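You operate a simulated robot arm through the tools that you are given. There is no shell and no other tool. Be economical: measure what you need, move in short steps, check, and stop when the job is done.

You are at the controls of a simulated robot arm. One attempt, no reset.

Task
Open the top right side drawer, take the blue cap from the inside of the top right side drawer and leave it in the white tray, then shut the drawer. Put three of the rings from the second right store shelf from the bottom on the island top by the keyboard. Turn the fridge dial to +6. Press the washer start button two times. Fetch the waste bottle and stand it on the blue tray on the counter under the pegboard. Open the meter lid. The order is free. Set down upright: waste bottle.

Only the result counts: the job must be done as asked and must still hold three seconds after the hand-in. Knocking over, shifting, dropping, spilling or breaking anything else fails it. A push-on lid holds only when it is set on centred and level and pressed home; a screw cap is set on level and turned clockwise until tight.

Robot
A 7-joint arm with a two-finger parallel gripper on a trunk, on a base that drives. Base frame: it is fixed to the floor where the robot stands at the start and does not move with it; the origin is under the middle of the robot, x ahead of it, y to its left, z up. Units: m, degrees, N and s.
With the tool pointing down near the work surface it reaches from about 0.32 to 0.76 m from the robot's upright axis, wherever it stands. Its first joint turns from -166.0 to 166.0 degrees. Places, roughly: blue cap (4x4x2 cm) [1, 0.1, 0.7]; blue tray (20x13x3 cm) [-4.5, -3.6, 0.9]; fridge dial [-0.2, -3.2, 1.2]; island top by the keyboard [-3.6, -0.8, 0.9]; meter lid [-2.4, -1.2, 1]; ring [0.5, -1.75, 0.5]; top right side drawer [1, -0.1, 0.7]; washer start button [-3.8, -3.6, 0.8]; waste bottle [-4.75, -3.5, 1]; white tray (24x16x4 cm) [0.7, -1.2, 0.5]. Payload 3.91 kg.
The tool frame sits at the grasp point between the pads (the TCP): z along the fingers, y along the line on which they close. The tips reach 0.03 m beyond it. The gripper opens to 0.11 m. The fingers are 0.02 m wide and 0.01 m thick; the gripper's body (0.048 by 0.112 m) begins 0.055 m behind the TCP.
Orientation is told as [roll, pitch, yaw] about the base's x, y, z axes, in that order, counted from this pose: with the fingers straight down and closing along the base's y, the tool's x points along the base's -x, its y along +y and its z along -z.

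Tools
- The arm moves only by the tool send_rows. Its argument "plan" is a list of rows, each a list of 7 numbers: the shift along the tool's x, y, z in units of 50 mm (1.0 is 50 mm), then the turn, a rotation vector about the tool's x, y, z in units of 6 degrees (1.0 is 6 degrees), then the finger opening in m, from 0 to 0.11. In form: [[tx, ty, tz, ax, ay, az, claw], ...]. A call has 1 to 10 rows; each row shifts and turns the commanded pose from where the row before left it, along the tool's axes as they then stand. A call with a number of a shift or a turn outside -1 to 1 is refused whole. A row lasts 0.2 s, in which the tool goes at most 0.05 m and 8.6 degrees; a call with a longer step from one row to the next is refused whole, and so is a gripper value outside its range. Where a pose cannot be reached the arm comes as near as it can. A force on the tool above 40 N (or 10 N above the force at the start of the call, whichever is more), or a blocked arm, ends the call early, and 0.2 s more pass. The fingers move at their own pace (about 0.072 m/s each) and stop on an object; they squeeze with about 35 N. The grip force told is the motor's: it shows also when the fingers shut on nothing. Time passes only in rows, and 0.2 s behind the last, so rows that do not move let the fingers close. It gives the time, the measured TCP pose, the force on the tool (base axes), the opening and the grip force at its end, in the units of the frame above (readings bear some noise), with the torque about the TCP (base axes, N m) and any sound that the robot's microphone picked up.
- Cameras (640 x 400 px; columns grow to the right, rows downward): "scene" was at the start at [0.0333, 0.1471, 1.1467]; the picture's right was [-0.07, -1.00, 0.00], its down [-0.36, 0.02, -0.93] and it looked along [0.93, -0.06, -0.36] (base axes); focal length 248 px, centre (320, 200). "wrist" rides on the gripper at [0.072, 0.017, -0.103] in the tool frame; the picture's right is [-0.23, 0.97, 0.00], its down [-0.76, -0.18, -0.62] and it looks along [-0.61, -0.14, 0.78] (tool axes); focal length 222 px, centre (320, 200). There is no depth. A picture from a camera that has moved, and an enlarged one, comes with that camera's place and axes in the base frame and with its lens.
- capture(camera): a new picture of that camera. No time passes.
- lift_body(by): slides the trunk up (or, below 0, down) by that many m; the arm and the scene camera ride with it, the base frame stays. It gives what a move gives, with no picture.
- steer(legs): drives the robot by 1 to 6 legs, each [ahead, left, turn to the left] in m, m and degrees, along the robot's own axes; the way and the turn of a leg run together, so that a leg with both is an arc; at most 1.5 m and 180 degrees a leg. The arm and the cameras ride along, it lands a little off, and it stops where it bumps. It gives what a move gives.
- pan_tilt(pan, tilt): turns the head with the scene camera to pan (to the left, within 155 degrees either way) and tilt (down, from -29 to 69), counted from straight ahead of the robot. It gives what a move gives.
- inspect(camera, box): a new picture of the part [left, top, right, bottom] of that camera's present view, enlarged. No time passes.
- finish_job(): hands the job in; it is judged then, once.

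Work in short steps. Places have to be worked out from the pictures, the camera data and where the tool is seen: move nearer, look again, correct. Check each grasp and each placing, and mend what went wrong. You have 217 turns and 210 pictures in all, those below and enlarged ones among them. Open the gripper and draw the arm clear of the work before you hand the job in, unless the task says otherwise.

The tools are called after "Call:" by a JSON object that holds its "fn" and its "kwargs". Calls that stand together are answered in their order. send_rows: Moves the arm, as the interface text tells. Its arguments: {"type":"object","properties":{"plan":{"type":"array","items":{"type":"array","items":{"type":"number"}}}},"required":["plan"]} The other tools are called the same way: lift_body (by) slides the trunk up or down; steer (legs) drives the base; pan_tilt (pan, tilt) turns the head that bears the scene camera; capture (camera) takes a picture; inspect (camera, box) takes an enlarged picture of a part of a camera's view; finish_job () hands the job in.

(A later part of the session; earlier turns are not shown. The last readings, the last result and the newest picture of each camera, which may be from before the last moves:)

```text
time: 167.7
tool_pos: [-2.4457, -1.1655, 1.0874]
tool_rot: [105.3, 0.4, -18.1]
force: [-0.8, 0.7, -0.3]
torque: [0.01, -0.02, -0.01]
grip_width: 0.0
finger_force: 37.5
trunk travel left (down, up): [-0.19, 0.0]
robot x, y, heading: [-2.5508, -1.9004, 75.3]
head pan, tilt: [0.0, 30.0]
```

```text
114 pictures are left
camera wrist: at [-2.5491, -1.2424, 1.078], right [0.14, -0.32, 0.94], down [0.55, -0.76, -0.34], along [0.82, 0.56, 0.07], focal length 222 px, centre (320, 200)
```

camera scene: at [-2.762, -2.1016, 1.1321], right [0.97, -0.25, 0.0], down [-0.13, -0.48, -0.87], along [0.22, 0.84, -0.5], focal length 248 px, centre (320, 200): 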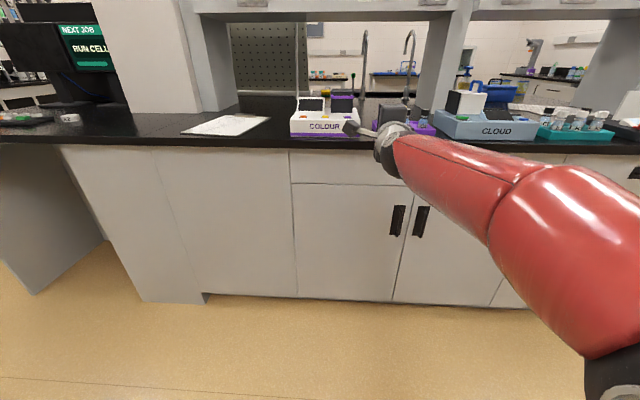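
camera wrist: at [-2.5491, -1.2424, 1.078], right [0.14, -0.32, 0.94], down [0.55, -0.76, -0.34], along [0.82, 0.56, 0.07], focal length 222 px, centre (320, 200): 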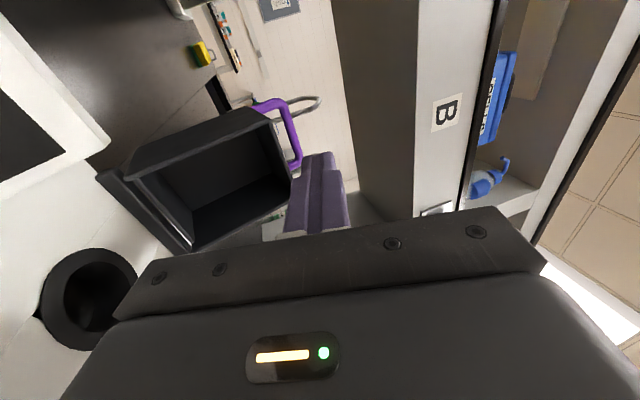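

The lid is fully open and stays. Withdraw the hand and drive back.

Call:
{"fn": "send_rows", "kwargs": {"plan": [[0, 0, -0.7, 0, 0, 0, 0.0], [0, 0.1, -0.8, 0, 0, 0, 0.0], [0, 0.1, -0.8, 0, 0, 0, 0.0]]}}

Call:
{"fn": "steer", "kwargs": {"legs": [[-0.3, 0, 0]]}}

Call:
{"fn": "inspect", "kwargs": {"camera": "scene", "box": [240, 70, 440, 195]}}

```text
time: 168.5
tool_pos: [-2.4814, -1.274, 1.0651]
tool_rot: [105.3, 0.4, -18.1]
force: [-0.2, -0.1, -0.1]
torque: [0.07, -0.01, 0.03]
grip_width: 0.0
finger_force: 37.9
trunk travel left (down, up): [-0.19, 0.0]
robot x, y, heading: [-2.5489, -1.9034, 75.4]
head pan, tilt: [0.0, 30.0]
```

```text
time: 170.5
tool_pos: [-2.5619, -1.5659, 1.0656]
tool_rot: [105.4, 0.3, -17.9]
force: [-0.3, 0.2, 0.6]
torque: [0.0, 0.0, 0.0]
grip_width: 0.0
finger_force: 37.6
trunk travel left (down, up): [-0.19, 0.0]
robot x, y, heading: [-2.6275, -2.1971, 75.4]
head pan, tilt: [0.0, 30.0]
```

```text
3.20 times, centred on (340, 132) of scene
camera zoom: at [-2.7673, -2.1248, 1.1321], right [0.97, -0.25, 0.0], down [-0.12, -0.48, -0.87], along [0.22, 0.84, -0.5], focal length 793 px, centre (256, 416)
```

zoom: 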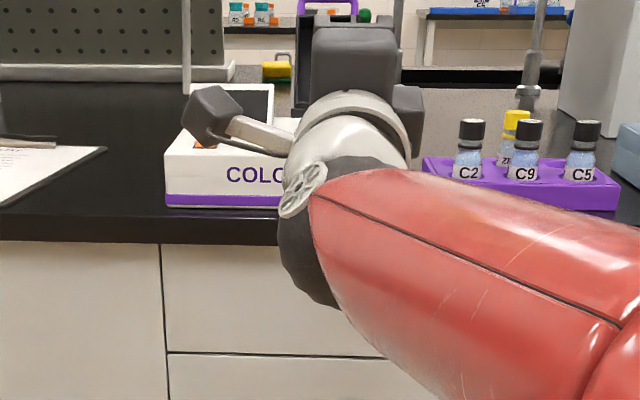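

Lid open confirmed. The tool (closed, horizontal) suits the washer button; turn around to the wall counter and approach the washer.

Call:
{"fn": "steer", "kwargs": {"legs": [[-0.1, 0, 0], [0, 0, -180], [0.3, -0.75, 0]]}}

Call:
{"fn": "pan_tilt", "kwargs": {"pan": 0, "tilt": 20}}

Call:
{"fn": "capture", "kwargs": {"camera": "scene"}}

```text
time: 182.9
tool_pos: [-3.5091, -3.0323, 1.066]
tool_rot: [105.4, 0.3, 162.8]
force: [-0.6, -0.3, -0.4]
torque: [0.02, 0.0, -0.02]
grip_width: 0.0001
finger_force: 37.7
trunk travel left (down, up): [-0.19, 0.0]
robot x, y, heading: [-3.4524, -2.4024, -103.7]
head pan, tilt: [0.0, 30.0]
```

```text
time: 183.7
tool_pos: [-3.5082, -3.0326, 1.0667]
tool_rot: [105.4, 0.4, 162.9]
force: [-0.2, 0.7, -0.2]
torque: [-0.03, -0.02, 0.01]
grip_width: 0.0001
finger_force: 37.6
trunk travel left (down, up): [-0.19, 0.0]
robot x, y, heading: [-3.4521, -2.4016, -104.0]
head pan, tilt: [0.0, 20.0]
```

```text
112 pictures are left
camera scene: at [-3.3082, -2.4741, 1.1481], right [-0.97, 0.24, 0.0], down [0.08, 0.33, -0.94], along [-0.22, -0.91, -0.34], focal length 248 px, centre (320, 200)
```

scene: 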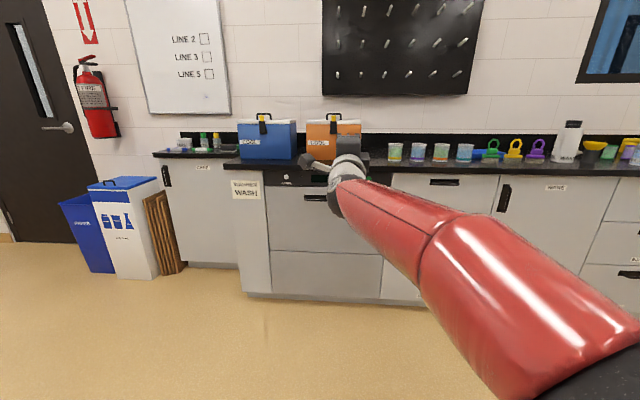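

Washer ahead with its panel partly behind the hand. Zoom in.

Call:
{"fn": "inspect", "kwargs": {"camera": "scene", "box": [220, 130, 400, 243]}}

Call:
{"fn": "inspect", "kwargs": {"camera": "scene", "box": [440, 100, 640, 225]}}

Call:
{"fn": "capture", "kwargs": {"camera": "wrist"}}

```text
3.54 times, centred on (310, 186) of scene
camera zoom: at [-3.3082, -2.4741, 1.1481], right [-0.97, 0.24, 0.0], down [0.08, 0.33, -0.94], along [-0.22, -0.91, -0.34], focal length 877 px, centre (355, 248)
```

zoom: 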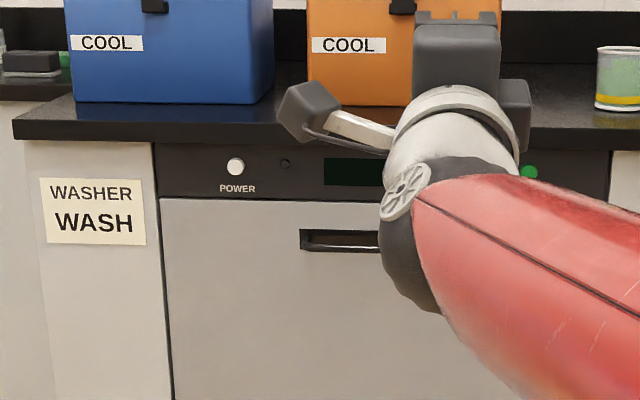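

```text
3.20 times, centred on (540, 162) of scene
camera zoom: at [-3.3082, -2.4741, 1.1481], right [-0.97, 0.24, 0.0], down [0.08, 0.33, -0.94], along [-0.22, -0.91, -0.34], focal length 793 px, centre (-384, 320)
```

zoom: 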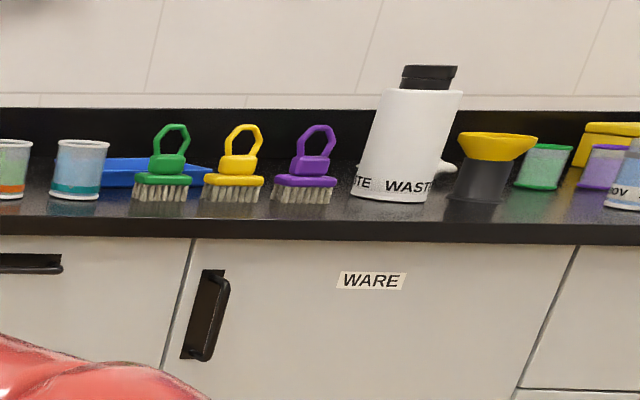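

```text
109 pictures are left
camera wrist: at [-3.4094, -2.9546, 1.0561], right [-0.15, 0.32, 0.94], down [-0.56, 0.75, -0.34], along [-0.81, -0.58, 0.07], focal length 222 px, centre (320, 200)
```

wrist: 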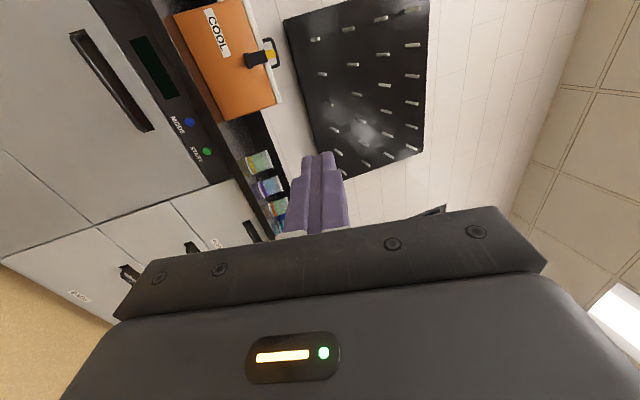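

START (green) at about (-3.82,-3.567,0.832). Level the tool, lower the trunk, and approach: right 0.14, forward 0.35.

Call:
{"fn": "send_rows", "kwargs": {"plan": [[0, 0, 0, 0.86, 0, 0, 0.0], [0, 0, 0, 0.86, 0, 0, 0.0], [0, 0, 0, 0.85, 0, 0, 0.0], [0, -0.5, 0, 0, 0, 0, 0.0], [0, -0.4, 0, 0, 0, 0, 0.0]]}}

Call:
{"fn": "lift_body", "kwargs": {"by": -0.19}}

Call:
{"fn": "steer", "kwargs": {"legs": [[0.3, -0.14, 0]]}}

Call:
{"fn": "capture", "kwargs": {"camera": "wrist"}}

Call:
{"fn": "capture", "kwargs": {"camera": "scene"}}

```text
time: 184.9
tool_pos: [-3.5086, -3.0321, 1.0196]
tool_rot: [90.1, 0.3, 162.9]
force: [0.5, -0.3, 0.7]
torque: [0.0, 0.03, 0.0]
grip_width: 0.0
finger_force: 37.3
trunk travel left (down, up): [-0.19, 0.0]
robot x, y, heading: [-3.4522, -2.4046, -103.7]
head pan, tilt: [0.0, 20.0]
```

```text
time: 186.9
tool_pos: [-3.5082, -3.0315, 0.832]
tool_rot: [90.0, 0.2, 162.9]
force: [-0.7, 0.2, 0.1]
torque: [-0.01, -0.01, 0.01]
grip_width: 0.0
finger_force: 37.4
trunk travel left (down, up): [0.0, 0.19]
robot x, y, heading: [-3.4467, -2.4045, -103.7]
head pan, tilt: [0.0, 20.0]
```

```text
time: 189.1
tool_pos: [-3.7189, -3.2902, 0.8306]
tool_rot: [90.1, 0.3, 162.9]
force: [0.8, -0.7, 0.0]
torque: [-0.01, 0.01, 0.03]
grip_width: 0.0
finger_force: 38.2
trunk travel left (down, up): [0.0, 0.19]
robot x, y, heading: [-3.6581, -2.6645, -103.9]
head pan, tilt: [0.0, 20.0]
```

```text
108 pictures are left
camera wrist: at [-3.6197, -3.212, 0.8483], right [-0.22, 0.07, 0.97], down [-0.54, 0.82, -0.18], along [-0.81, -0.57, -0.15], focal length 222 px, centre (320, 200)
```

wrist: 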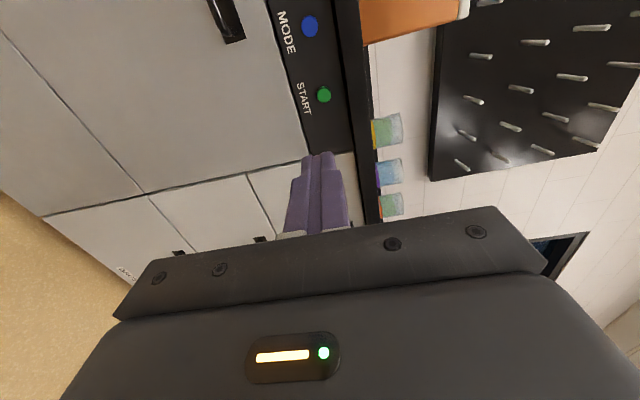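

```text
107 pictures are left
camera scene: at [-3.5176, -2.7314, 0.9581], right [-0.97, 0.24, 0.0], down [0.08, 0.33, -0.94], along [-0.22, -0.91, -0.34], focal length 248 px, centre (320, 200)
```

scene: 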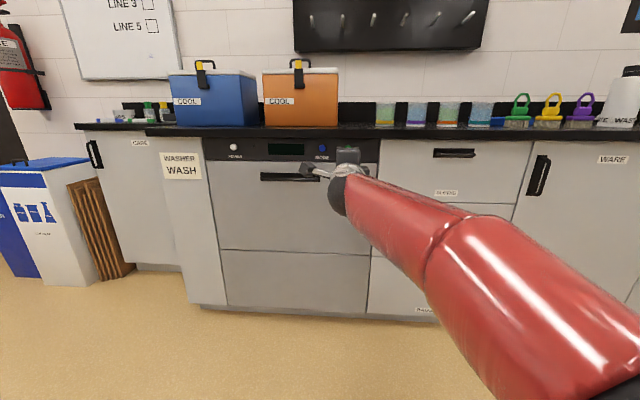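

Aim good: button .27 m ahead of the tip, 2 cm right. Drive 0.13 forward, then arm 0.09.

Call:
{"fn": "steer", "kwargs": {"legs": [[0.13, 0, 0]]}}

Call:
{"fn": "send_rows", "kwargs": {"plan": [[-0.4, 0, 0.5, 0, 0, 0, 0.0], [0, 0, 0.6, 0, 0, 0, 0.0], [0, 0, 0.6, 0, 0, 0, 0.0]]}}

Call:
{"fn": "capture", "kwargs": {"camera": "wrist"}}

```text
time: 190.4
tool_pos: [-3.7464, -3.4149, 0.8312]
tool_rot: [89.9, 0.4, 163.0]
force: [1.1, -0.1, -0.4]
torque: [0.0, 0.04, -0.04]
grip_width: 0.0
finger_force: 37.5
trunk travel left (down, up): [0.0, 0.19]
robot x, y, heading: [-3.6891, -2.7894, -103.6]
head pan, tilt: [0.0, 20.0]
```

```text
time: 191.2
tool_pos: [-3.7902, -3.4898, 0.8318]
tool_rot: [90.0, 0.3, 163.0]
force: [-0.6, -0.4, 1.9]
torque: [0.06, 0.01, -0.02]
grip_width: 0.0
finger_force: 37.7
trunk travel left (down, up): [0.0, 0.19]
robot x, y, heading: [-3.6924, -2.7856, -103.7]
head pan, tilt: [0.0, 20.0]
```

```text
106 pictures are left
camera wrist: at [-3.6918, -3.4128, 0.8486], right [-0.22, 0.07, 0.97], down [-0.55, 0.82, -0.18], along [-0.81, -0.57, -0.14], focal length 222 px, centre (320, 200)
```

wrist: 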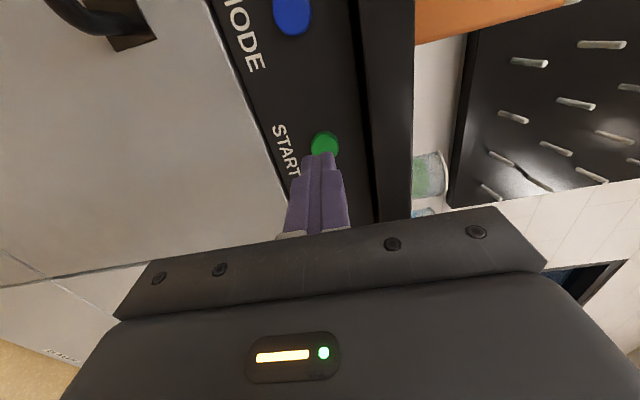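

Shift 1.1 cm right and advance toward the button in small steps.

Call:
{"fn": "send_rows", "kwargs": {"plan": [[-0.22, 0.03, 0.3, 0, 0, 0, 0.0], [0, 0, 0.5, 0, 0, 0, 0.0], [0, 0, 0.08, 0, 0, 0, 0.0], [0, 0, 0.08, 0, 0, 0, 0.0]]}}

Call:
{"fn": "capture", "kwargs": {"camera": "wrist"}}

```text
time: 192.2
tool_pos: [-3.8155, -3.5301, 0.8337]
tool_rot: [90.0, 0.3, 163.0]
force: [6.0, 21.4, -7.8]
torque: [0.18, -0.09, 0.0]
grip_width: 0.0002
finger_force: 37.6
trunk travel left (down, up): [0.0, 0.19]
robot x, y, heading: [-3.6932, -2.7879, -103.7]
head pan, tilt: [0.0, 20.0]
heard: click
```

```text
105 pictures are left
camera wrist: at [-3.7173, -3.4534, 0.8502], right [-0.22, 0.07, 0.97], down [-0.55, 0.82, -0.18], along [-0.81, -0.57, -0.14], focal length 222 px, centre (320, 200)
```

wrist: 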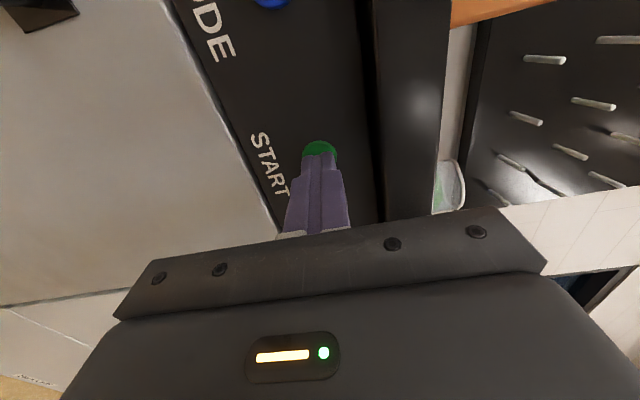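

Click heard: pressed once. Back off 2 cm and press again once.

Call:
{"fn": "send_rows", "kwargs": {"plan": [[0, 0, -0.4, 0, 0, 0, 0.0], [0, 0, 0, 0, 0, 0, 0.0], [0, 0, 0, 0, 0, 0, 0.0]]}}

Call:
{"fn": "send_rows", "kwargs": {"plan": [[0, 0, 0.25, 0, 0, 0, 0.0], [0, 0, 0.08, 0, 0, 0, 0.0], [0, 0, 0.08, 0, 0, 0, 0.0]]}}

```text
time: 193.0
tool_pos: [-3.8094, -3.512, 0.8311]
tool_rot: [90.0, 0.3, 162.9]
force: [0.4, -1.1, 0.4]
torque: [0.0, -0.01, -0.02]
grip_width: 0.0002
finger_force: 37.1
trunk travel left (down, up): [0.0, 0.19]
robot x, y, heading: [-3.6893, -2.7894, -103.4]
head pan, tilt: [0.0, 20.0]
```

```text
time: 193.8
tool_pos: [-3.8164, -3.5308, 0.8316]
tool_rot: [90.1, 0.3, 163.0]
force: [4.4, 25.6, -9.4]
torque: [0.26, -0.08, -0.05]
grip_width: 0.0002
finger_force: 37.7
trunk travel left (down, up): [0.0, 0.19]
robot x, y, heading: [-3.6874, -2.7868, -103.7]
head pan, tilt: [0.0, 20.0]
heard: click
```

Two presses done. Back away, raise the trunk and go right toward the waste bottle.

Call:
{"fn": "send_rows", "kwargs": {"plan": [[0, 0, -0.6, 0, 0, 0, 0.0], [0, 0, -0.8, 0, 0, 0, 0.0], [0, 0, -0.8, 0, 0, 0, 0.0]]}}

Call:
{"fn": "steer", "kwargs": {"legs": [[-0.3, 0, 0], [0, -0.8, 0]]}}

Call:
{"fn": "lift_body", "kwargs": {"by": 0.19}}

Call:
{"fn": "pan_tilt", "kwargs": {"pan": -5, "tilt": 25}}

Call:
{"fn": "capture", "kwargs": {"camera": "scene"}}

Call:
{"fn": "capture", "kwargs": {"camera": "wrist"}}

```text
time: 194.6
tool_pos: [-3.7843, -3.429, 0.8314]
tool_rot: [90.0, 0.3, 163.0]
force: [0.1, -0.8, -0.2]
torque: [-0.06, -0.01, -0.02]
grip_width: 0.0
finger_force: 38.0
trunk travel left (down, up): [0.0, 0.19]
robot x, y, heading: [-3.6915, -2.7887, -103.7]
head pan, tilt: [0.0, 20.0]
```

```text
time: 200.5
tool_pos: [-4.4906, -2.9482, 0.8324]
tool_rot: [90.0, 0.3, 162.7]
force: [0.2, 0.8, -0.2]
torque: [-0.01, 0.01, -0.01]
grip_width: 0.0002
finger_force: 37.8
trunk travel left (down, up): [0.0, 0.19]
robot x, y, heading: [-4.3949, -2.3097, -103.9]
head pan, tilt: [0.0, 20.0]
```

```text
time: 202.6
tool_pos: [-4.4892, -2.9488, 1.0195]
tool_rot: [90.0, 0.3, 162.8]
force: [0.7, -0.4, -0.2]
torque: [0.03, 0.01, -0.03]
grip_width: 0.0
finger_force: 37.8
trunk travel left (down, up): [-0.19, 0.0]
robot x, y, heading: [-4.3936, -2.3118, -103.9]
head pan, tilt: [0.0, 20.0]
```

```text
time: 203.3
tool_pos: [-4.4892, -2.9482, 1.0209]
tool_rot: [89.9, 0.3, 162.7]
force: [0.1, -0.2, -0.3]
torque: [-0.03, 0.0, 0.0]
grip_width: 0.0
finger_force: 37.6
trunk travel left (down, up): [-0.19, 0.0]
robot x, y, heading: [-4.3936, -2.3091, -104.2]
head pan, tilt: [-5.0, 25.0]
```

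```text
104 pictures are left
camera scene: at [-4.2582, -2.3738, 1.1401], right [-0.95, 0.32, 0.0], down [0.14, 0.4, -0.91], along [-0.29, -0.86, -0.42], focal length 248 px, centre (320, 200)
```

scene: 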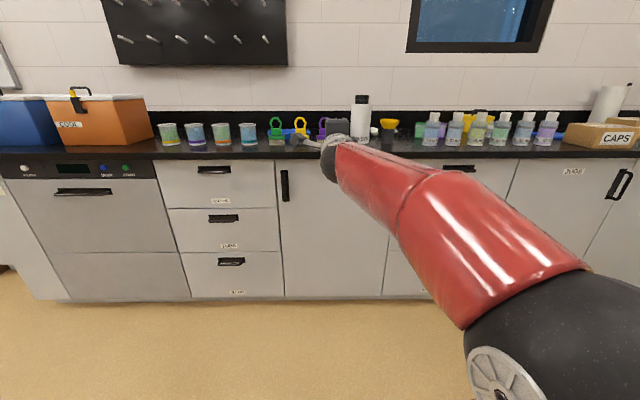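

```text
103 pictures are left
camera wrist: at [-4.3906, -2.8711, 1.0387], right [-0.22, 0.07, 0.97], down [-0.54, 0.82, -0.18], along [-0.81, -0.57, -0.14], focal length 222 px, centre (320, 200)
```

wrist: 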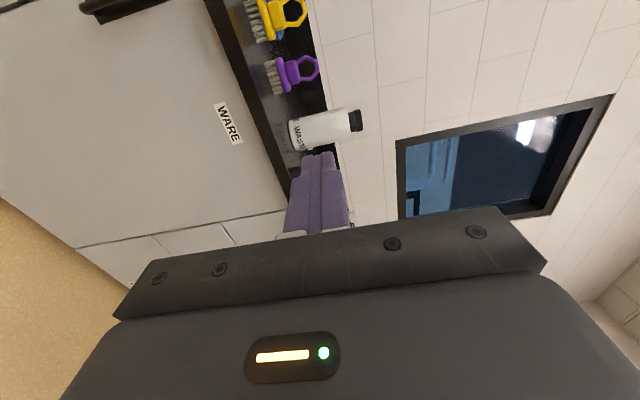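

Waste bottle at (-4.84,-3.46), ~0.085 wide, ~0.2 tall; brushes to its left, in front of the blue tray. Roll the hand 90° so it closes horizontally with the camera on top.

Call:
{"fn": "send_rows", "kwargs": {"plan": [[0, 0, 0, 0, 0, 1, 0.11], [0, 0, 0, 0, 0, 1, 0.11], [0, 0, 0, 0, 0, 1, 0.11], [0, 0, 0, 0, 0, 1, 0.11], [0, 0, 0, 0, 0, 1, 0.11], [0, 0, 0, 0, 0, 1, 0.11], [0, 0, 0, 0, 0, 1, 0.11], [0, 0, 0, 0, 0, 1, 0.11], [0, 0, 0, 0, 0, 1, 0.11], [0, 0, 0, 0, 0, 1, 0.11]]}}

Call:
{"fn": "send_rows", "kwargs": {"plan": [[0, 0, 0, 0, 0, 1, 0.11], [0, 0, 0, 0, 0, 1, 0.11], [0, 0, 0, 0, 0, 1, 0.11], [0, 0, 0, 0, 0, 1, 0.11], [0, 0, 0, 0, 0, 1, 0.11]]}}

Call:
{"fn": "capture", "kwargs": {"camera": "wrist"}}

Call:
{"fn": "inspect", "kwargs": {"camera": "scene", "box": [240, 70, 440, 195]}}

```text
time: 205.5
tool_pos: [-4.4892, -2.9482, 1.0221]
tool_rot: [90.0, 60.3, 162.7]
force: [-0.3, -0.2, -0.3]
torque: [-0.02, -0.01, 0.02]
grip_width: 0.11
finger_force: 0.0
trunk travel left (down, up): [-0.19, 0.0]
robot x, y, heading: [-4.3936, -2.3079, -104.0]
head pan, tilt: [-5.0, 25.0]
```

```text
time: 206.7
tool_pos: [-4.4898, -2.9466, 1.0217]
tool_rot: [-86.7, 89.6, -13.9]
force: [-0.6, -0.4, -0.7]
torque: [0.05, 0.05, -0.03]
grip_width: 0.1102
finger_force: 0.1
trunk travel left (down, up): [-0.19, 0.0]
robot x, y, heading: [-4.3896, -2.3093, -103.8]
head pan, tilt: [-5.0, 25.0]
```

```text
102 pictures are left
camera wrist: at [-4.4765, -2.844, 1.0937], right [-0.93, 0.29, -0.23], down [0.36, 0.54, -0.76], along [-0.09, -0.79, -0.61], focal length 222 px, centre (320, 200)
```

wrist: 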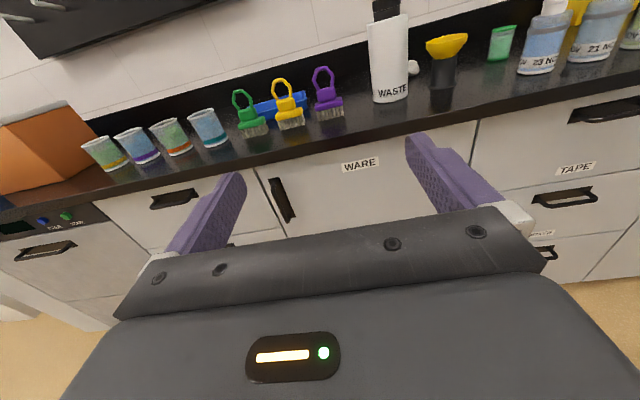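

```text
3.20 times, centred on (340, 132) of scene
camera zoom: at [-4.2582, -2.3738, 1.14], right [-0.95, 0.32, 0.0], down [0.14, 0.4, -0.91], along [-0.29, -0.86, -0.42], focal length 793 px, centre (256, 416)
```

zoom: 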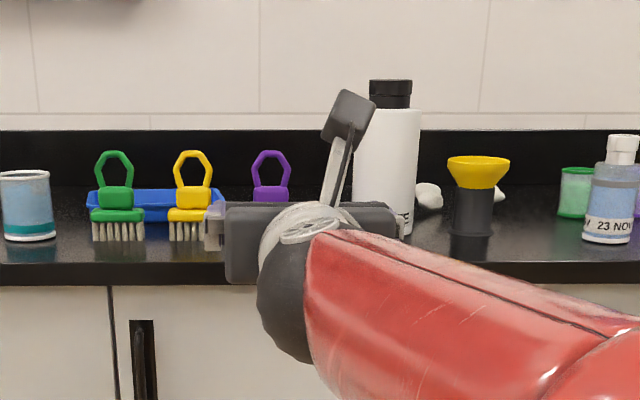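

Now bottle centre ≈(-4.815,-3.44) (body ≈0.098 wide, cap ≈0.06), tray centre ≈(-4.52,-3.60) behind the brushes. I'll grip the cap at z≈1.10. Raise and approach.

Call:
{"fn": "send_rows", "kwargs": {"plan": [[0.8, 0, 0, 0, 0, 0, 0.1], [0.8, 0, 0, 0, 0, 0, 0.1]]}}

Call:
{"fn": "steer", "kwargs": {"legs": [[0.33, -0.2, 0]]}}

Call:
{"fn": "capture", "kwargs": {"camera": "wrist"}}

Call:
{"fn": "capture", "kwargs": {"camera": "scene"}}

```text
time: 207.3
tool_pos: [-4.4907, -2.9487, 1.099]
tool_rot: [-84.9, 89.8, -12.3]
force: [0.4, 0.6, 0.4]
torque: [0.01, 0.02, -0.02]
grip_width: 0.1001
finger_force: 0.0
trunk travel left (down, up): [-0.19, 0.0]
robot x, y, heading: [-4.3923, -2.3072, -103.5]
head pan, tilt: [-5.0, 25.0]
```

```text
time: 209.7
tool_pos: [-4.7568, -3.2208, 1.1002]
tool_rot: [-87.8, 89.7, -14.9]
force: [-0.5, 0.3, 0.3]
torque: [-0.01, -0.01, -0.02]
grip_width: 0.1003
finger_force: 0.0
trunk travel left (down, up): [-0.19, 0.0]
robot x, y, heading: [-4.666, -2.5815, -103.8]
head pan, tilt: [-5.0, 25.0]
```

```text
100 pictures are left
camera wrist: at [-4.745, -3.1172, 1.1732], right [-0.93, 0.28, -0.23], down [0.36, 0.54, -0.76], along [-0.09, -0.79, -0.61], focal length 222 px, centre (320, 200)
```

wrist: 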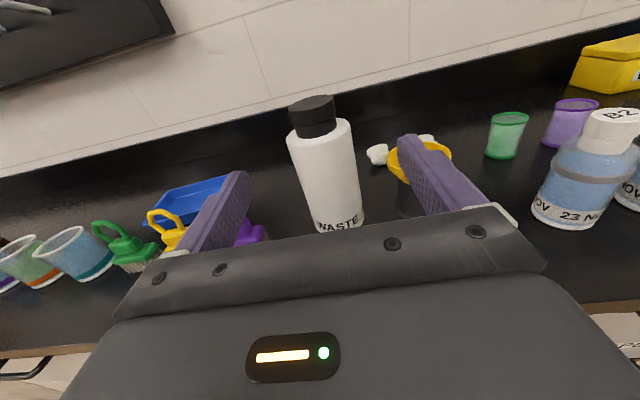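

```text
99 pictures are left
camera scene: at [-4.5282, -2.6457, 1.14], right [-0.95, 0.32, 0.0], down [0.13, 0.4, -0.91], along [-0.29, -0.86, -0.42], focal length 248 px, centre (320, 200)
```

scene: 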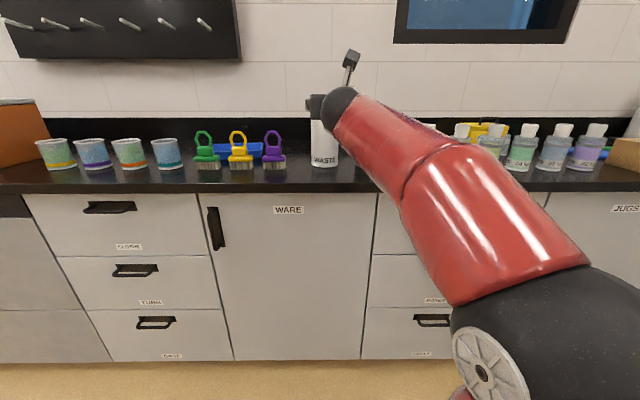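

Cap centre ≈(-4.81,-3.43,1.07). Lower 3 cm, shift 1 cm left, advance 0.13 and check.

Call:
{"fn": "send_rows", "kwargs": {"plan": [[-0.6, -0.2, 0, 0, 0, 0, 0.1], [0, 0, 0.8, 0, 0, 0, 0.1], [0, 0, 0.9, 0, 0, 0, 0.1], [0, 0, 0.9, 0, 0, 0, 0.1]]}}

Call:
{"fn": "capture", "kwargs": {"camera": "wrist"}}

```text
time: 210.7
tool_pos: [-4.7862, -3.347, 1.0696]
tool_rot: [-104.7, 89.7, -31.8]
force: [0.6, 0.0, 0.1]
torque: [0.05, -0.04, -0.04]
grip_width: 0.0998
finger_force: 0.1
trunk travel left (down, up): [-0.19, 0.0]
robot x, y, heading: [-4.6654, -2.5816, -103.8]
head pan, tilt: [-5.0, 25.0]
```

```text
98 pictures are left
camera wrist: at [-4.7743, -3.2435, 1.143], right [-0.93, 0.28, -0.23], down [0.36, 0.54, -0.76], along [-0.09, -0.79, -0.61], focal length 222 px, centre (320, 200)
```

wrist: 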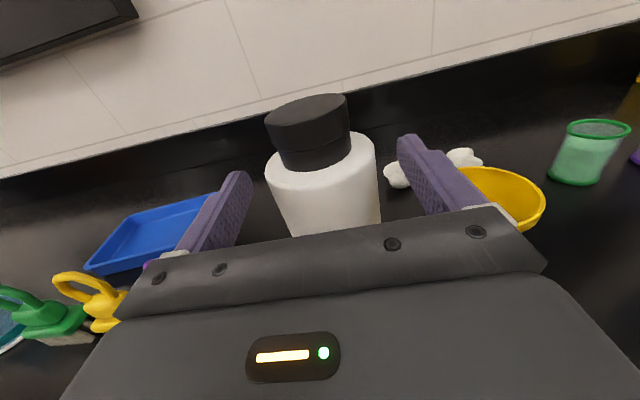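

Laterally centred. Advance 4.5 cm more and check again.

Call:
{"fn": "send_rows", "kwargs": {"plan": [[0, 0, 0.5, 0, 0, 0, 0.1], [0, 0, 0.4, 0, 0, 0, 0.1]]}}

Call:
{"fn": "capture", "kwargs": {"camera": "wrist"}}

Call:
{"fn": "inspect", "kwargs": {"camera": "scene", "box": [250, 50, 410, 150]}}

```text
time: 211.3
tool_pos: [-4.7998, -3.3921, 1.0724]
tool_rot: [-93.3, 89.7, -20.3]
force: [0.0, 0.6, 0.4]
torque: [0.06, 0.0, 0.01]
grip_width: 0.1002
finger_force: 0.1
trunk travel left (down, up): [-0.19, 0.0]
robot x, y, heading: [-4.6672, -2.5834, -103.4]
head pan, tilt: [-5.0, 25.0]
```

```text
97 pictures are left
camera wrist: at [-4.7876, -3.2876, 1.1439], right [-0.93, 0.29, -0.23], down [0.36, 0.54, -0.76], along [-0.09, -0.79, -0.61], focal length 222 px, centre (320, 200)
```

wrist: 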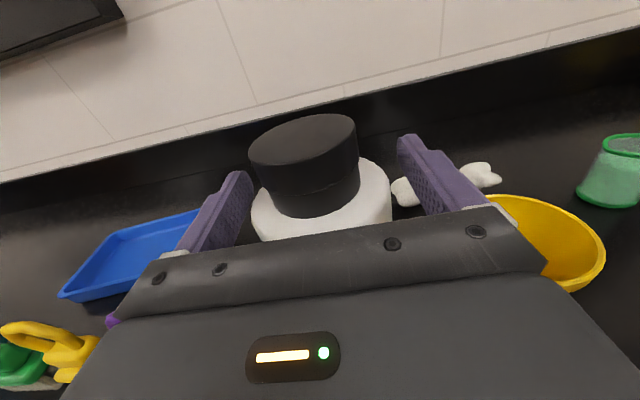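

```text
4.00 times, centred on (330, 100) of scene
camera zoom: at [-4.5282, -2.6456, 1.1401], right [-0.95, 0.32, 0.0], down [0.13, 0.4, -0.91], along [-0.29, -0.86, -0.42], focal length 991 px, centre (280, 600)
```

zoom: 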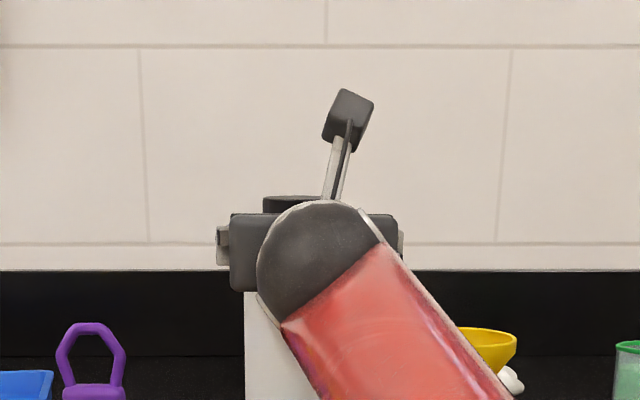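

Cap is centred between the fingers. Close.

Call:
{"fn": "send_rows", "kwargs": {"plan": [[0.1, 0, 0.1, 0, 0, 0, 0.08], [0, 0, 0, 0, 0, 0, 0.05], [0, 0, 0, 0, 0, 0, 0.045], [0, 0, 0, 0, 0, 0, 0.045]]}}

Call:
{"fn": "capture", "kwargs": {"camera": "wrist"}}

```text
time: 212.3
tool_pos: [-4.8003, -3.3961, 1.0756]
tool_rot: [-108.7, 89.8, -35.6]
force: [0.8, -2.2, 7.2]
torque: [-0.23, 0.36, 0.12]
grip_width: 0.074
finger_force: 29.4
trunk travel left (down, up): [-0.19, 0.0]
robot x, y, heading: [-4.6642, -2.5825, -103.4]
head pan, tilt: [-5.0, 25.0]
```

```text
95 pictures are left
camera wrist: at [-4.7881, -3.2918, 1.1491], right [-0.93, 0.28, -0.23], down [0.36, 0.54, -0.76], along [-0.09, -0.79, -0.6], focal length 222 px, centre (320, 200)
```

wrist: 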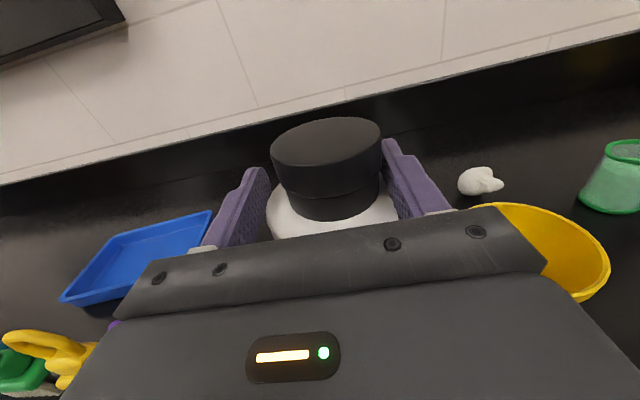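

The fingers met the bottle's shoulder (0.074), so the cap is higher. Open, raise 2.8 cm and close on the cap.

Call:
{"fn": "send_rows", "kwargs": {"plan": [[0, 0, 0, 0, 0, 0, 0.1], [0, 0, 0, 0, 0, 0, 0.1], [0.3, 0.05, 0, 0, 0, 0, 0.1], [0.3, 0.05, 0, 0, 0, 0, 0.1]]}}

Call:
{"fn": "capture", "kwargs": {"camera": "wrist"}}

```text
time: 213.3
tool_pos: [-4.8034, -3.3948, 1.0892]
tool_rot: [-68.3, 89.6, 4.6]
force: [-0.2, 0.5, -0.4]
torque: [-0.01, 0.0, -0.01]
grip_width: 0.1001
finger_force: 0.3
out of reach, approached as far as the arm can: row 4
trunk travel left (down, up): [-0.19, 0.0]
robot x, y, heading: [-4.6629, -2.5789, -103.7]
head pan, tilt: [-5.0, 25.0]
```

```text
94 pictures are left
camera wrist: at [-4.7909, -3.2912, 1.1611], right [-0.93, 0.28, -0.23], down [0.36, 0.54, -0.76], along [-0.09, -0.79, -0.61], focal length 222 px, centre (320, 200)
```

wrist: 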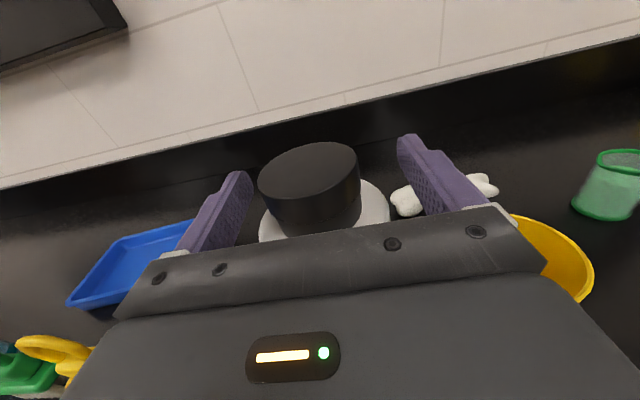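

At the reach limit. Pull the hand back 9 cm, raise, and bring the base 9 cm closer.

Call:
{"fn": "send_rows", "kwargs": {"plan": [[0, 0, -0.9, 0, 0, 0, 0.1], [0, 0, -0.9, 0, 0, 0, 0.1], [0.4, 0, 0, 0, 0, 0, 0.1]]}}

Call:
{"fn": "steer", "kwargs": {"legs": [[0.08, 0, 0]]}}

Call:
{"fn": "capture", "kwargs": {"camera": "wrist"}}

```text
time: 214.1
tool_pos: [-4.7844, -3.3505, 1.1357]
tool_rot: [-56.4, 89.8, 16.6]
force: [-0.4, 0.3, -0.5]
torque: [0.01, -0.02, -0.02]
grip_width: 0.0998
finger_force: 0.0
out of reach, approached as far as the arm can: row 1, 2, 3
trunk travel left (down, up): [-0.19, 0.0]
robot x, y, heading: [-4.6618, -2.5788, -103.7]
head pan, tilt: [-5.0, 25.0]
```

```text
time: 215.2
tool_pos: [-4.8009, -3.4297, 1.1363]
tool_rot: [-62.4, 89.8, 10.6]
force: [-0.5, -0.7, 1.0]
torque: [0.0, 0.01, -0.03]
grip_width: 0.1
finger_force: 0.0
trunk travel left (down, up): [-0.19, 0.0]
robot x, y, heading: [-4.6832, -2.6585, -103.2]
head pan, tilt: [-5.0, 25.0]
```

```text
93 pictures are left
camera wrist: at [-4.7889, -3.3256, 1.2092], right [-0.93, 0.28, -0.23], down [0.36, 0.54, -0.76], along [-0.09, -0.79, -0.61], focal length 222 px, centre (320, 200)
```

wrist: 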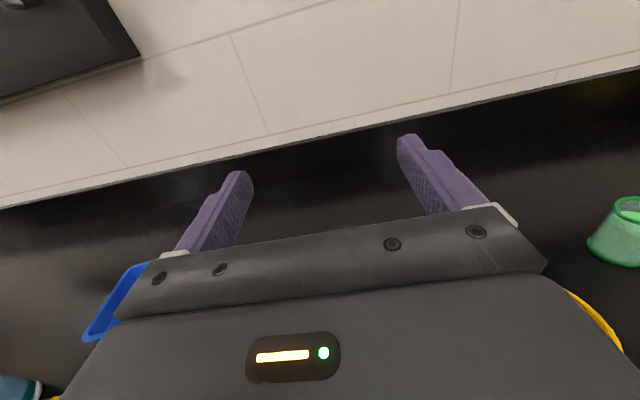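

The hand went higher than meant and is above the bottle. Back the hand off to see the bottle.

Call:
{"fn": "send_rows", "kwargs": {"plan": [[0, 0, -0.8, 0, 0, 0, 0.1], [0, 0, -0.8, 0, 0, 0, 0.1], [0, 0, -0.4, 0, 0, 0, 0.1]]}}

Call:
{"fn": "capture", "kwargs": {"camera": "wrist"}}

Call:
{"fn": "inspect", "kwargs": {"camera": "scene", "box": [200, 30, 440, 180]}}

```text
time: 215.9
tool_pos: [-4.7746, -3.3763, 1.1857]
tool_rot: [-54.4, 89.6, 18.7]
force: [-0.5, -0.2, -0.6]
torque: [0.0, -0.02, 0.03]
grip_width: 0.1001
finger_force: 0.0
out of reach, approached as far as the arm can: row 1, 2, 3
trunk travel left (down, up): [-0.19, 0.0]
robot x, y, heading: [-4.6822, -2.6595, -103.5]
head pan, tilt: [-5.0, 25.0]
```

```text
92 pictures are left
camera wrist: at [-4.7613, -3.2739, 1.2589], right [-0.93, 0.29, -0.23], down [0.36, 0.55, -0.76], along [-0.09, -0.79, -0.61], focal length 222 px, centre (320, 200)
```

wrist: 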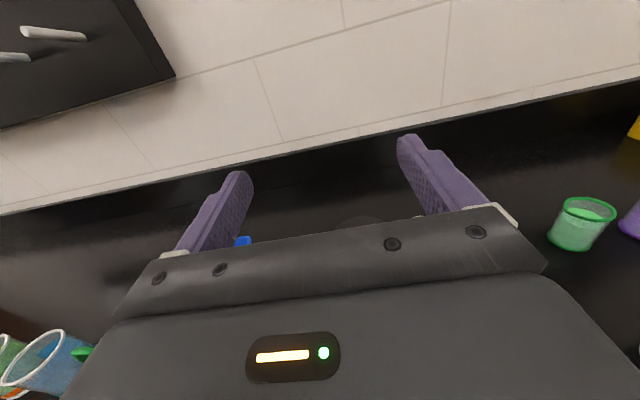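

```text
2.67 times, centred on (320, 105) of scene
camera zoom: at [-4.5471, -2.724, 1.14], right [-0.95, 0.32, 0.0], down [0.13, 0.4, -0.91], along [-0.29, -0.86, -0.42], focal length 661 px, centre (320, 453)
```

zoom: 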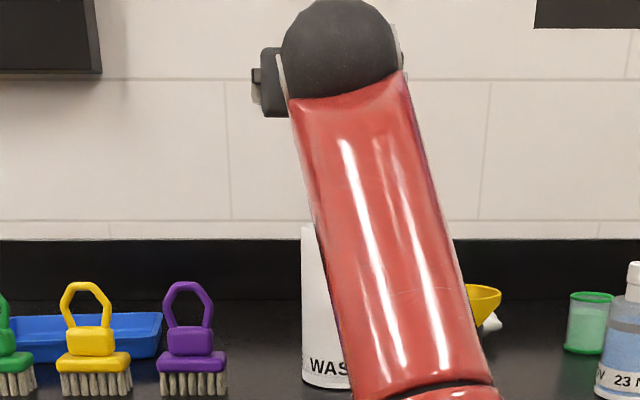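

Odd reach boundary in this wrist posture; the bottle still stands. Drive back 0.2 m, then lower the hand to 1.10.

Call:
{"fn": "steer", "kwargs": {"legs": [[-0.2, 0, 0]]}}

Call:
{"fn": "send_rows", "kwargs": {"plan": [[-0.6, 0, 0, 0, 0, 0, 0.1], [-0.6, 0, 0, 0, 0, 0, 0.1], [-0.4, 0, 0, 0, 0, 0, 0.1]]}}

Call:
{"fn": "capture", "kwargs": {"camera": "wrist"}}

```text
time: 217.5
tool_pos: [-4.7278, -3.1858, 1.1853]
tool_rot: [-54.0, 89.5, 18.8]
force: [0.1, -0.5, -0.9]
torque: [-0.03, 0.0, -0.01]
grip_width: 0.1
finger_force: 0.1
trunk travel left (down, up): [-0.19, 0.0]
robot x, y, heading: [-4.6342, -2.4652, -103.6]
head pan, tilt: [-5.0, 25.0]
```

```text
time: 218.3
tool_pos: [-4.7282, -3.2262, 1.1488]
tool_rot: [-45.1, 89.6, 27.9]
force: [0.1, 0.8, -0.3]
torque: [0.02, 0.02, -0.01]
grip_width: 0.0999
finger_force: 0.1
out of reach, approached as far as the arm can: row 1, 2, 3
trunk travel left (down, up): [-0.19, 0.0]
robot x, y, heading: [-4.6353, -2.4655, -103.5]
head pan, tilt: [-5.0, 25.0]
```

```text
90 pictures are left
camera wrist: at [-4.7163, -3.122, 1.2227], right [-0.93, 0.29, -0.23], down [0.36, 0.55, -0.76], along [-0.09, -0.79, -0.61], focal length 222 px, centre (320, 200)
```

wrist: 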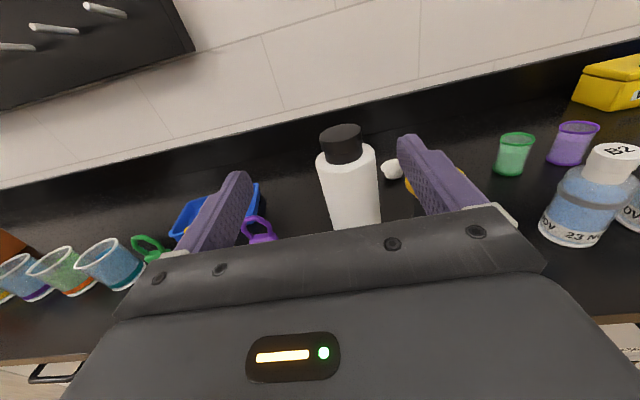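

The bottle is fine but a wrist joint is at its limit. Unroll the hand by -180° so the camera is below (the natural posture), in steps.

Call:
{"fn": "send_rows", "kwargs": {"plan": [[0, 0, -0.3, 0, 0, -1, 0.1], [0, 0, -0.3, 0, 0, -1, 0.1], [0, 0, -0.3, 0, 0, -1, 0.1], [0, 0, -0.3, 0, 0, -1, 0.1], [0, 0, -0.3, 0, 0, -1, 0.1], [0, 0, 0, 0, 0, -1, 0.1], [0, 0, 0, 0, 0, -1, 0.1], [0, 0, 0, 0, 0, -1, 0.1], [0, 0, 0, 0, 0, -1, 0.1], [0, 0, 0, 0, 0, -1, 0.1]]}}

Call:
{"fn": "send_rows", "kwargs": {"plan": [[0, 0, 0, 0, 0, -1, 0.1], [0, 0, 0, 0, 0, -1, 0.1], [0, 0, 0, 0, 0, -1, 0.1], [0, 0, 0, 0, 0, -1, 0.1], [0, 0, 0, 0, 0, -1, 0.1], [0, 0, 0, 0, 0, -1, 0.1], [0, 0, 0, 0, 0, -1, 0.1], [0, 0, 0, 0, 0, -1, 0.1], [0, 0, 0, 0, 0, -1, 0.1], [0, 0, 0, 0, 0, -1, 0.1]]}}

Call:
{"fn": "send_rows", "kwargs": {"plan": [[0, 0, 0, 0, 0, -1, 0.1], [0, 0, 0, 0, 0, -1, 0.1], [0, 0, 0, 0, 0, -1, 0.1], [0, 0, 0, 0, 0, -1, 0.1], [0, 0, 0, 0, 0, -1, 0.1], [0, 0, 0, 0, 0, -1, 0.1], [0, 0, 0, 0, 0, -1, 0.1], [0, 0, 0, 0, 0, -1, 0.1], [0, 0, 0, 0, 0, -1, 0.1], [0, 0, 0, 0, 0, -1, 0.1]]}}

Call:
{"fn": "capture", "kwargs": {"camera": "wrist"}}

```text
time: 220.5
tool_pos: [-4.7069, -3.1853, 1.1849]
tool_rot: [89.7, 30.2, 162.7]
force: [0.5, 0.7, 0.0]
torque: [-0.01, 0.01, 0.03]
grip_width: 0.1003
finger_force: 0.1
out of reach, approached as far as the arm can: row 1, 2, 3, 4, 5
trunk travel left (down, up): [-0.19, 0.0]
robot x, y, heading: [-4.6327, -2.4659, -103.7]
head pan, tilt: [-5.0, 25.0]
```

```text
time: 222.7
tool_pos: [-4.7059, -3.1876, 1.1855]
tool_rot: [89.7, -29.8, 163.1]
force: [0.8, 0.0, 0.3]
torque: [0.02, -0.05, -0.03]
grip_width: 0.1
finger_force: 0.1
trunk travel left (down, up): [-0.19, 0.0]
robot x, y, heading: [-4.6387, -2.4653, -103.6]
head pan, tilt: [-5.0, 25.0]
```

```text
time: 224.9
tool_pos: [-4.7075, -3.1852, 1.1859]
tool_rot: [42.5, -89.7, -149.4]
force: [-0.2, -0.3, 0.7]
torque: [0.01, -0.06, 0.0]
grip_width: 0.1
finger_force: 0.0
trunk travel left (down, up): [-0.19, 0.0]
robot x, y, heading: [-4.6329, -2.4622, -103.7]
head pan, tilt: [-5.0, 25.0]
```

```text
89 pictures are left
camera wrist: at [-4.6616, -3.0923, 1.1145], right [0.93, -0.29, 0.23], down [0.01, 0.65, 0.76], along [-0.37, -0.71, 0.6], focal length 222 px, centre (320, 200)
```

wrist: 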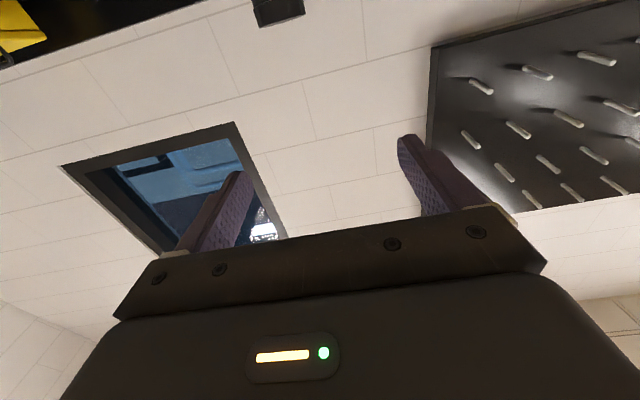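

Now lower, pull back and tilt 24° down.

Call:
{"fn": "send_rows", "kwargs": {"plan": [[0.4, 0, -0.5, 0, 1, 0, 0.1], [0.35, 0, -0.5, 0, 1, 0, 0.1], [0.3, 0, -0.5, 0, 1, 0, 0.1], [0.2, 0, -0.6, 0, 1, 0, 0.1]]}}

Call:
{"fn": "capture", "kwargs": {"camera": "wrist"}}

Call:
{"fn": "capture", "kwargs": {"camera": "scene"}}

```text
time: 225.9
tool_pos: [-4.6759, -3.0942, 1.1565]
tool_rot: [0.7, -65.7, -107.6]
force: [-0.4, 0.2, -0.1]
torque: [-0.05, 0.03, 0.0]
grip_width: 0.1001
finger_force: 0.1
out of reach, approached as far as the arm can: row 1, 2
trunk travel left (down, up): [-0.19, 0.0]
robot x, y, heading: [-4.6356, -2.4681, -103.4]
head pan, tilt: [-5.0, 25.0]
```

```text
88 pictures are left
camera wrist: at [-4.6233, -2.9802, 1.134], right [0.9, -0.37, 0.21], down [-0.1, 0.3, 0.95], along [-0.42, -0.88, 0.23], focal length 222 px, centre (320, 200)
```

wrist: 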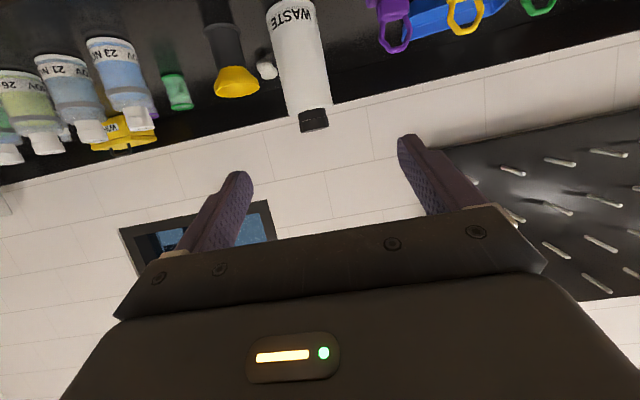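

```text
87 pictures are left
camera scene: at [-4.5009, -2.5326, 1.14], right [-0.95, 0.32, 0.0], down [0.13, 0.4, -0.91], along [-0.29, -0.86, -0.42], focal length 248 px, centre (320, 200)
```

scene: 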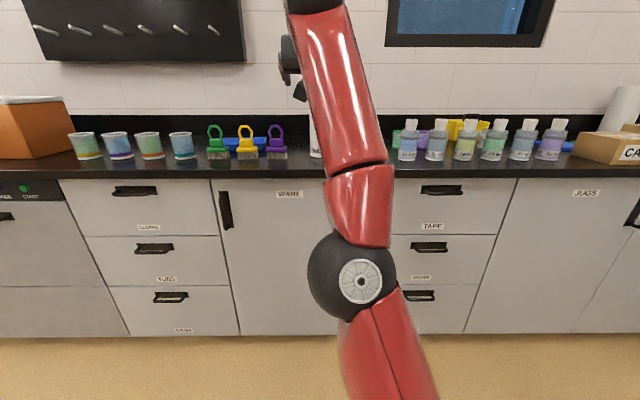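

Reassessing: the earlier 0.074 grip was on the cap itself (cap centre ≈(-4.807,-3.43,1.075)). Lower 6 cm, shift right 2.3 cm, and drive closer.

Call:
{"fn": "send_rows", "kwargs": {"plan": [[0.55, -0.23, 0.25, 0, 0, 0, 0.11], [0.5, -0.23, 0.23, 0, 0, 0, 0.11]]}}

Call:
{"fn": "steer", "kwargs": {"legs": [[0.22, 0, 0]]}}

Call:
{"fn": "capture", "kwargs": {"camera": "wrist"}}

Call:
{"fn": "capture", "kwargs": {"camera": "scene"}}

```text
time: 226.5
tool_pos: [-4.6819, -3.101, 1.1521]
tool_rot: [0.8, -65.7, -107.7]
force: [-0.2, 0.0, -0.3]
torque: [0.01, -0.04, -0.01]
grip_width: 0.1098
finger_force: 0.0
out of reach, approached as far as the arm can: row 1, 2
trunk travel left (down, up): [-0.19, 0.0]
robot x, y, heading: [-4.6342, -2.4638, -103.7]
head pan, tilt: [-5.0, 25.0]
```

```text
time: 228.2
tool_pos: [-4.7342, -3.3118, 1.1521]
tool_rot: [0.7, -65.6, -107.8]
force: [0.6, 0.7, -0.1]
torque: [0.03, 0.0, -0.02]
grip_width: 0.1103
finger_force: 0.0
trunk travel left (down, up): [-0.19, 0.0]
robot x, y, heading: [-4.6848, -2.6763, -104.0]
head pan, tilt: [-5.0, 25.0]
```

```text
86 pictures are left
camera wrist: at [-4.6826, -3.1984, 1.1297], right [0.9, -0.38, 0.21], down [-0.1, 0.3, 0.95], along [-0.42, -0.88, 0.23], focal length 222 px, centre (320, 200)
```

wrist: 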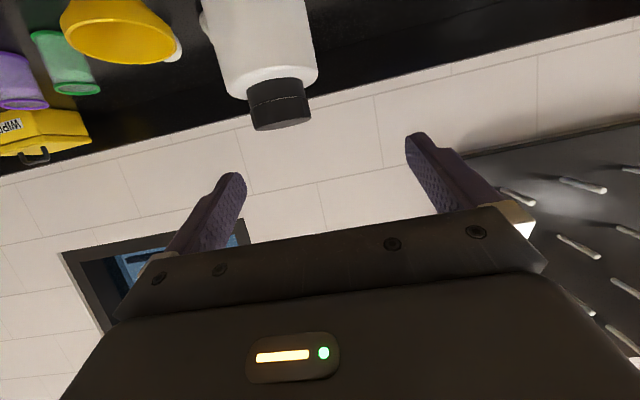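

```text
85 pictures are left
camera scene: at [-4.5521, -2.7437, 1.14], right [-0.95, 0.32, 0.0], down [0.14, 0.4, -0.91], along [-0.29, -0.86, -0.42], focal length 248 px, centre (320, 200)
```

scene: 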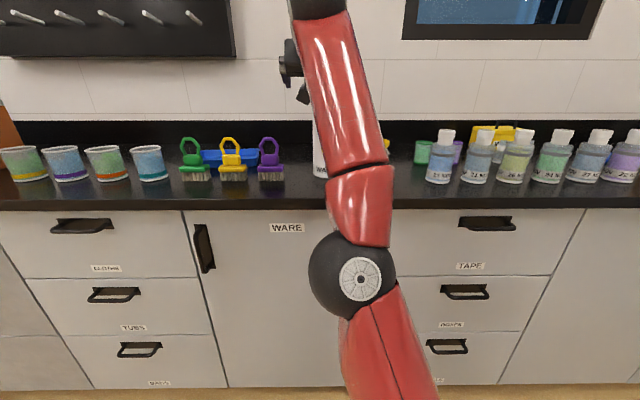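

Lower the trunk 0.065 (TCP z≈1.087) and strafe right 0.04 to line up with the cap.

Call:
{"fn": "lift_body", "kwargs": {"by": -0.065}}

Call:
{"fn": "steer", "kwargs": {"legs": [[0.03, -0.037, 0]]}}

Call:
{"fn": "capture", "kwargs": {"camera": "wrist"}}

```text
time: 229.2
tool_pos: [-4.735, -3.3104, 1.0878]
tool_rot: [0.7, -65.7, -107.8]
force: [0.0, -0.5, -0.2]
torque: [-0.02, -0.01, 0.02]
grip_width: 0.1101
finger_force: 0.0
trunk travel left (down, up): [-0.125, 0.065]
robot x, y, heading: [-4.6863, -2.6781, -103.6]
head pan, tilt: [-5.0, 25.0]
```

```text
time: 230.2
tool_pos: [-4.7782, -3.3325, 1.0882]
tool_rot: [0.6, -65.7, -107.9]
force: [0.3, -1.2, 0.1]
torque: [0.01, -0.02, 0.02]
grip_width: 0.1097
finger_force: 0.0
trunk travel left (down, up): [-0.125, 0.065]
robot x, y, heading: [-4.7318, -2.7002, -103.8]
head pan, tilt: [-5.0, 25.0]
```

```text
84 pictures are left
camera wrist: at [-4.7268, -3.2189, 1.0647], right [0.9, -0.38, 0.21], down [-0.1, 0.3, 0.95], along [-0.42, -0.88, 0.23], focal length 222 px, centre (320, 200)
```

wrist: 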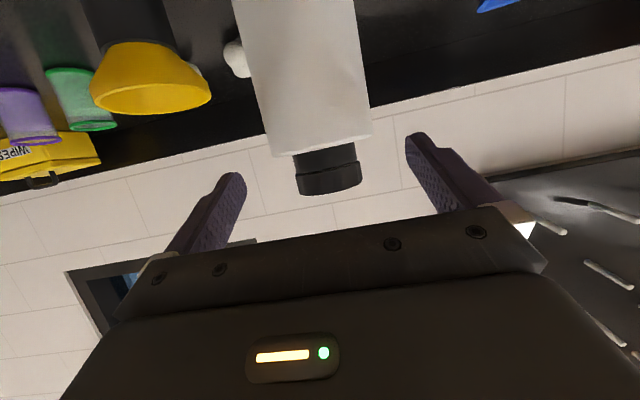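

Aligned (cap .10 m ahead, laterally within 3 mm). Drive forward 0.09 and close.

Call:
{"fn": "steer", "kwargs": {"legs": [[0.09, 0, 0]]}}

Call:
{"fn": "capture", "kwargs": {"camera": "wrist"}}

```text
time: 231.3
tool_pos: [-4.7997, -3.419, 1.0875]
tool_rot: [0.7, -65.7, -107.9]
force: [-0.1, 0.5, -0.4]
torque: [0.01, -0.03, 0.0]
grip_width: 0.1099
finger_force: 0.0
trunk travel left (down, up): [-0.125, 0.065]
robot x, y, heading: [-4.7545, -2.7867, -103.5]
head pan, tilt: [-5.0, 25.0]
```

```text
83 pictures are left
camera wrist: at [-4.748, -3.305, 1.0647], right [0.9, -0.38, 0.21], down [-0.1, 0.3, 0.95], along [-0.42, -0.88, 0.23], focal length 222 px, centre (320, 200)
```

wrist: 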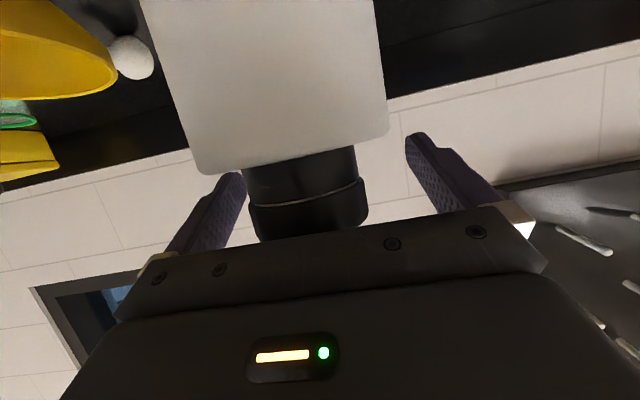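

Shift 8 mm right, then close on the cap.

Call:
{"fn": "send_rows", "kwargs": {"plan": [[0, -0.14, 0, 0, 0, 0, 0.11], [0, 0, 0, 0, 0, 0, 0.08], [0, 0, 0, 0, 0, 0, 0.05], [0, 0, 0, 0, 0, 0, 0.04], [0, 0, 0, 0, 0, 0, 0.04]]}}

Call:
{"fn": "capture", "kwargs": {"camera": "wrist"}}

```text
time: 232.5
tool_pos: [-4.807, -3.4155, 1.0877]
tool_rot: [0.7, -65.6, -107.7]
force: [1.0, -0.5, 0.3]
torque: [-0.04, 0.02, -0.03]
grip_width: 0.0588
finger_force: 35.2
trunk travel left (down, up): [-0.125, 0.065]
robot x, y, heading: [-4.7538, -2.7854, -103.9]
head pan, tilt: [-5.0, 25.0]
```

```text
82 pictures are left
camera wrist: at [-4.7542, -3.3034, 1.0658], right [0.9, -0.38, 0.21], down [-0.1, 0.3, 0.95], along [-0.42, -0.88, 0.23], focal length 222 px, centre (320, 200)
```

wrist: 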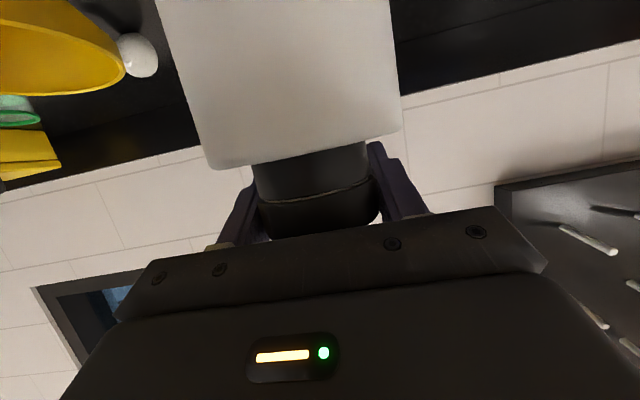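

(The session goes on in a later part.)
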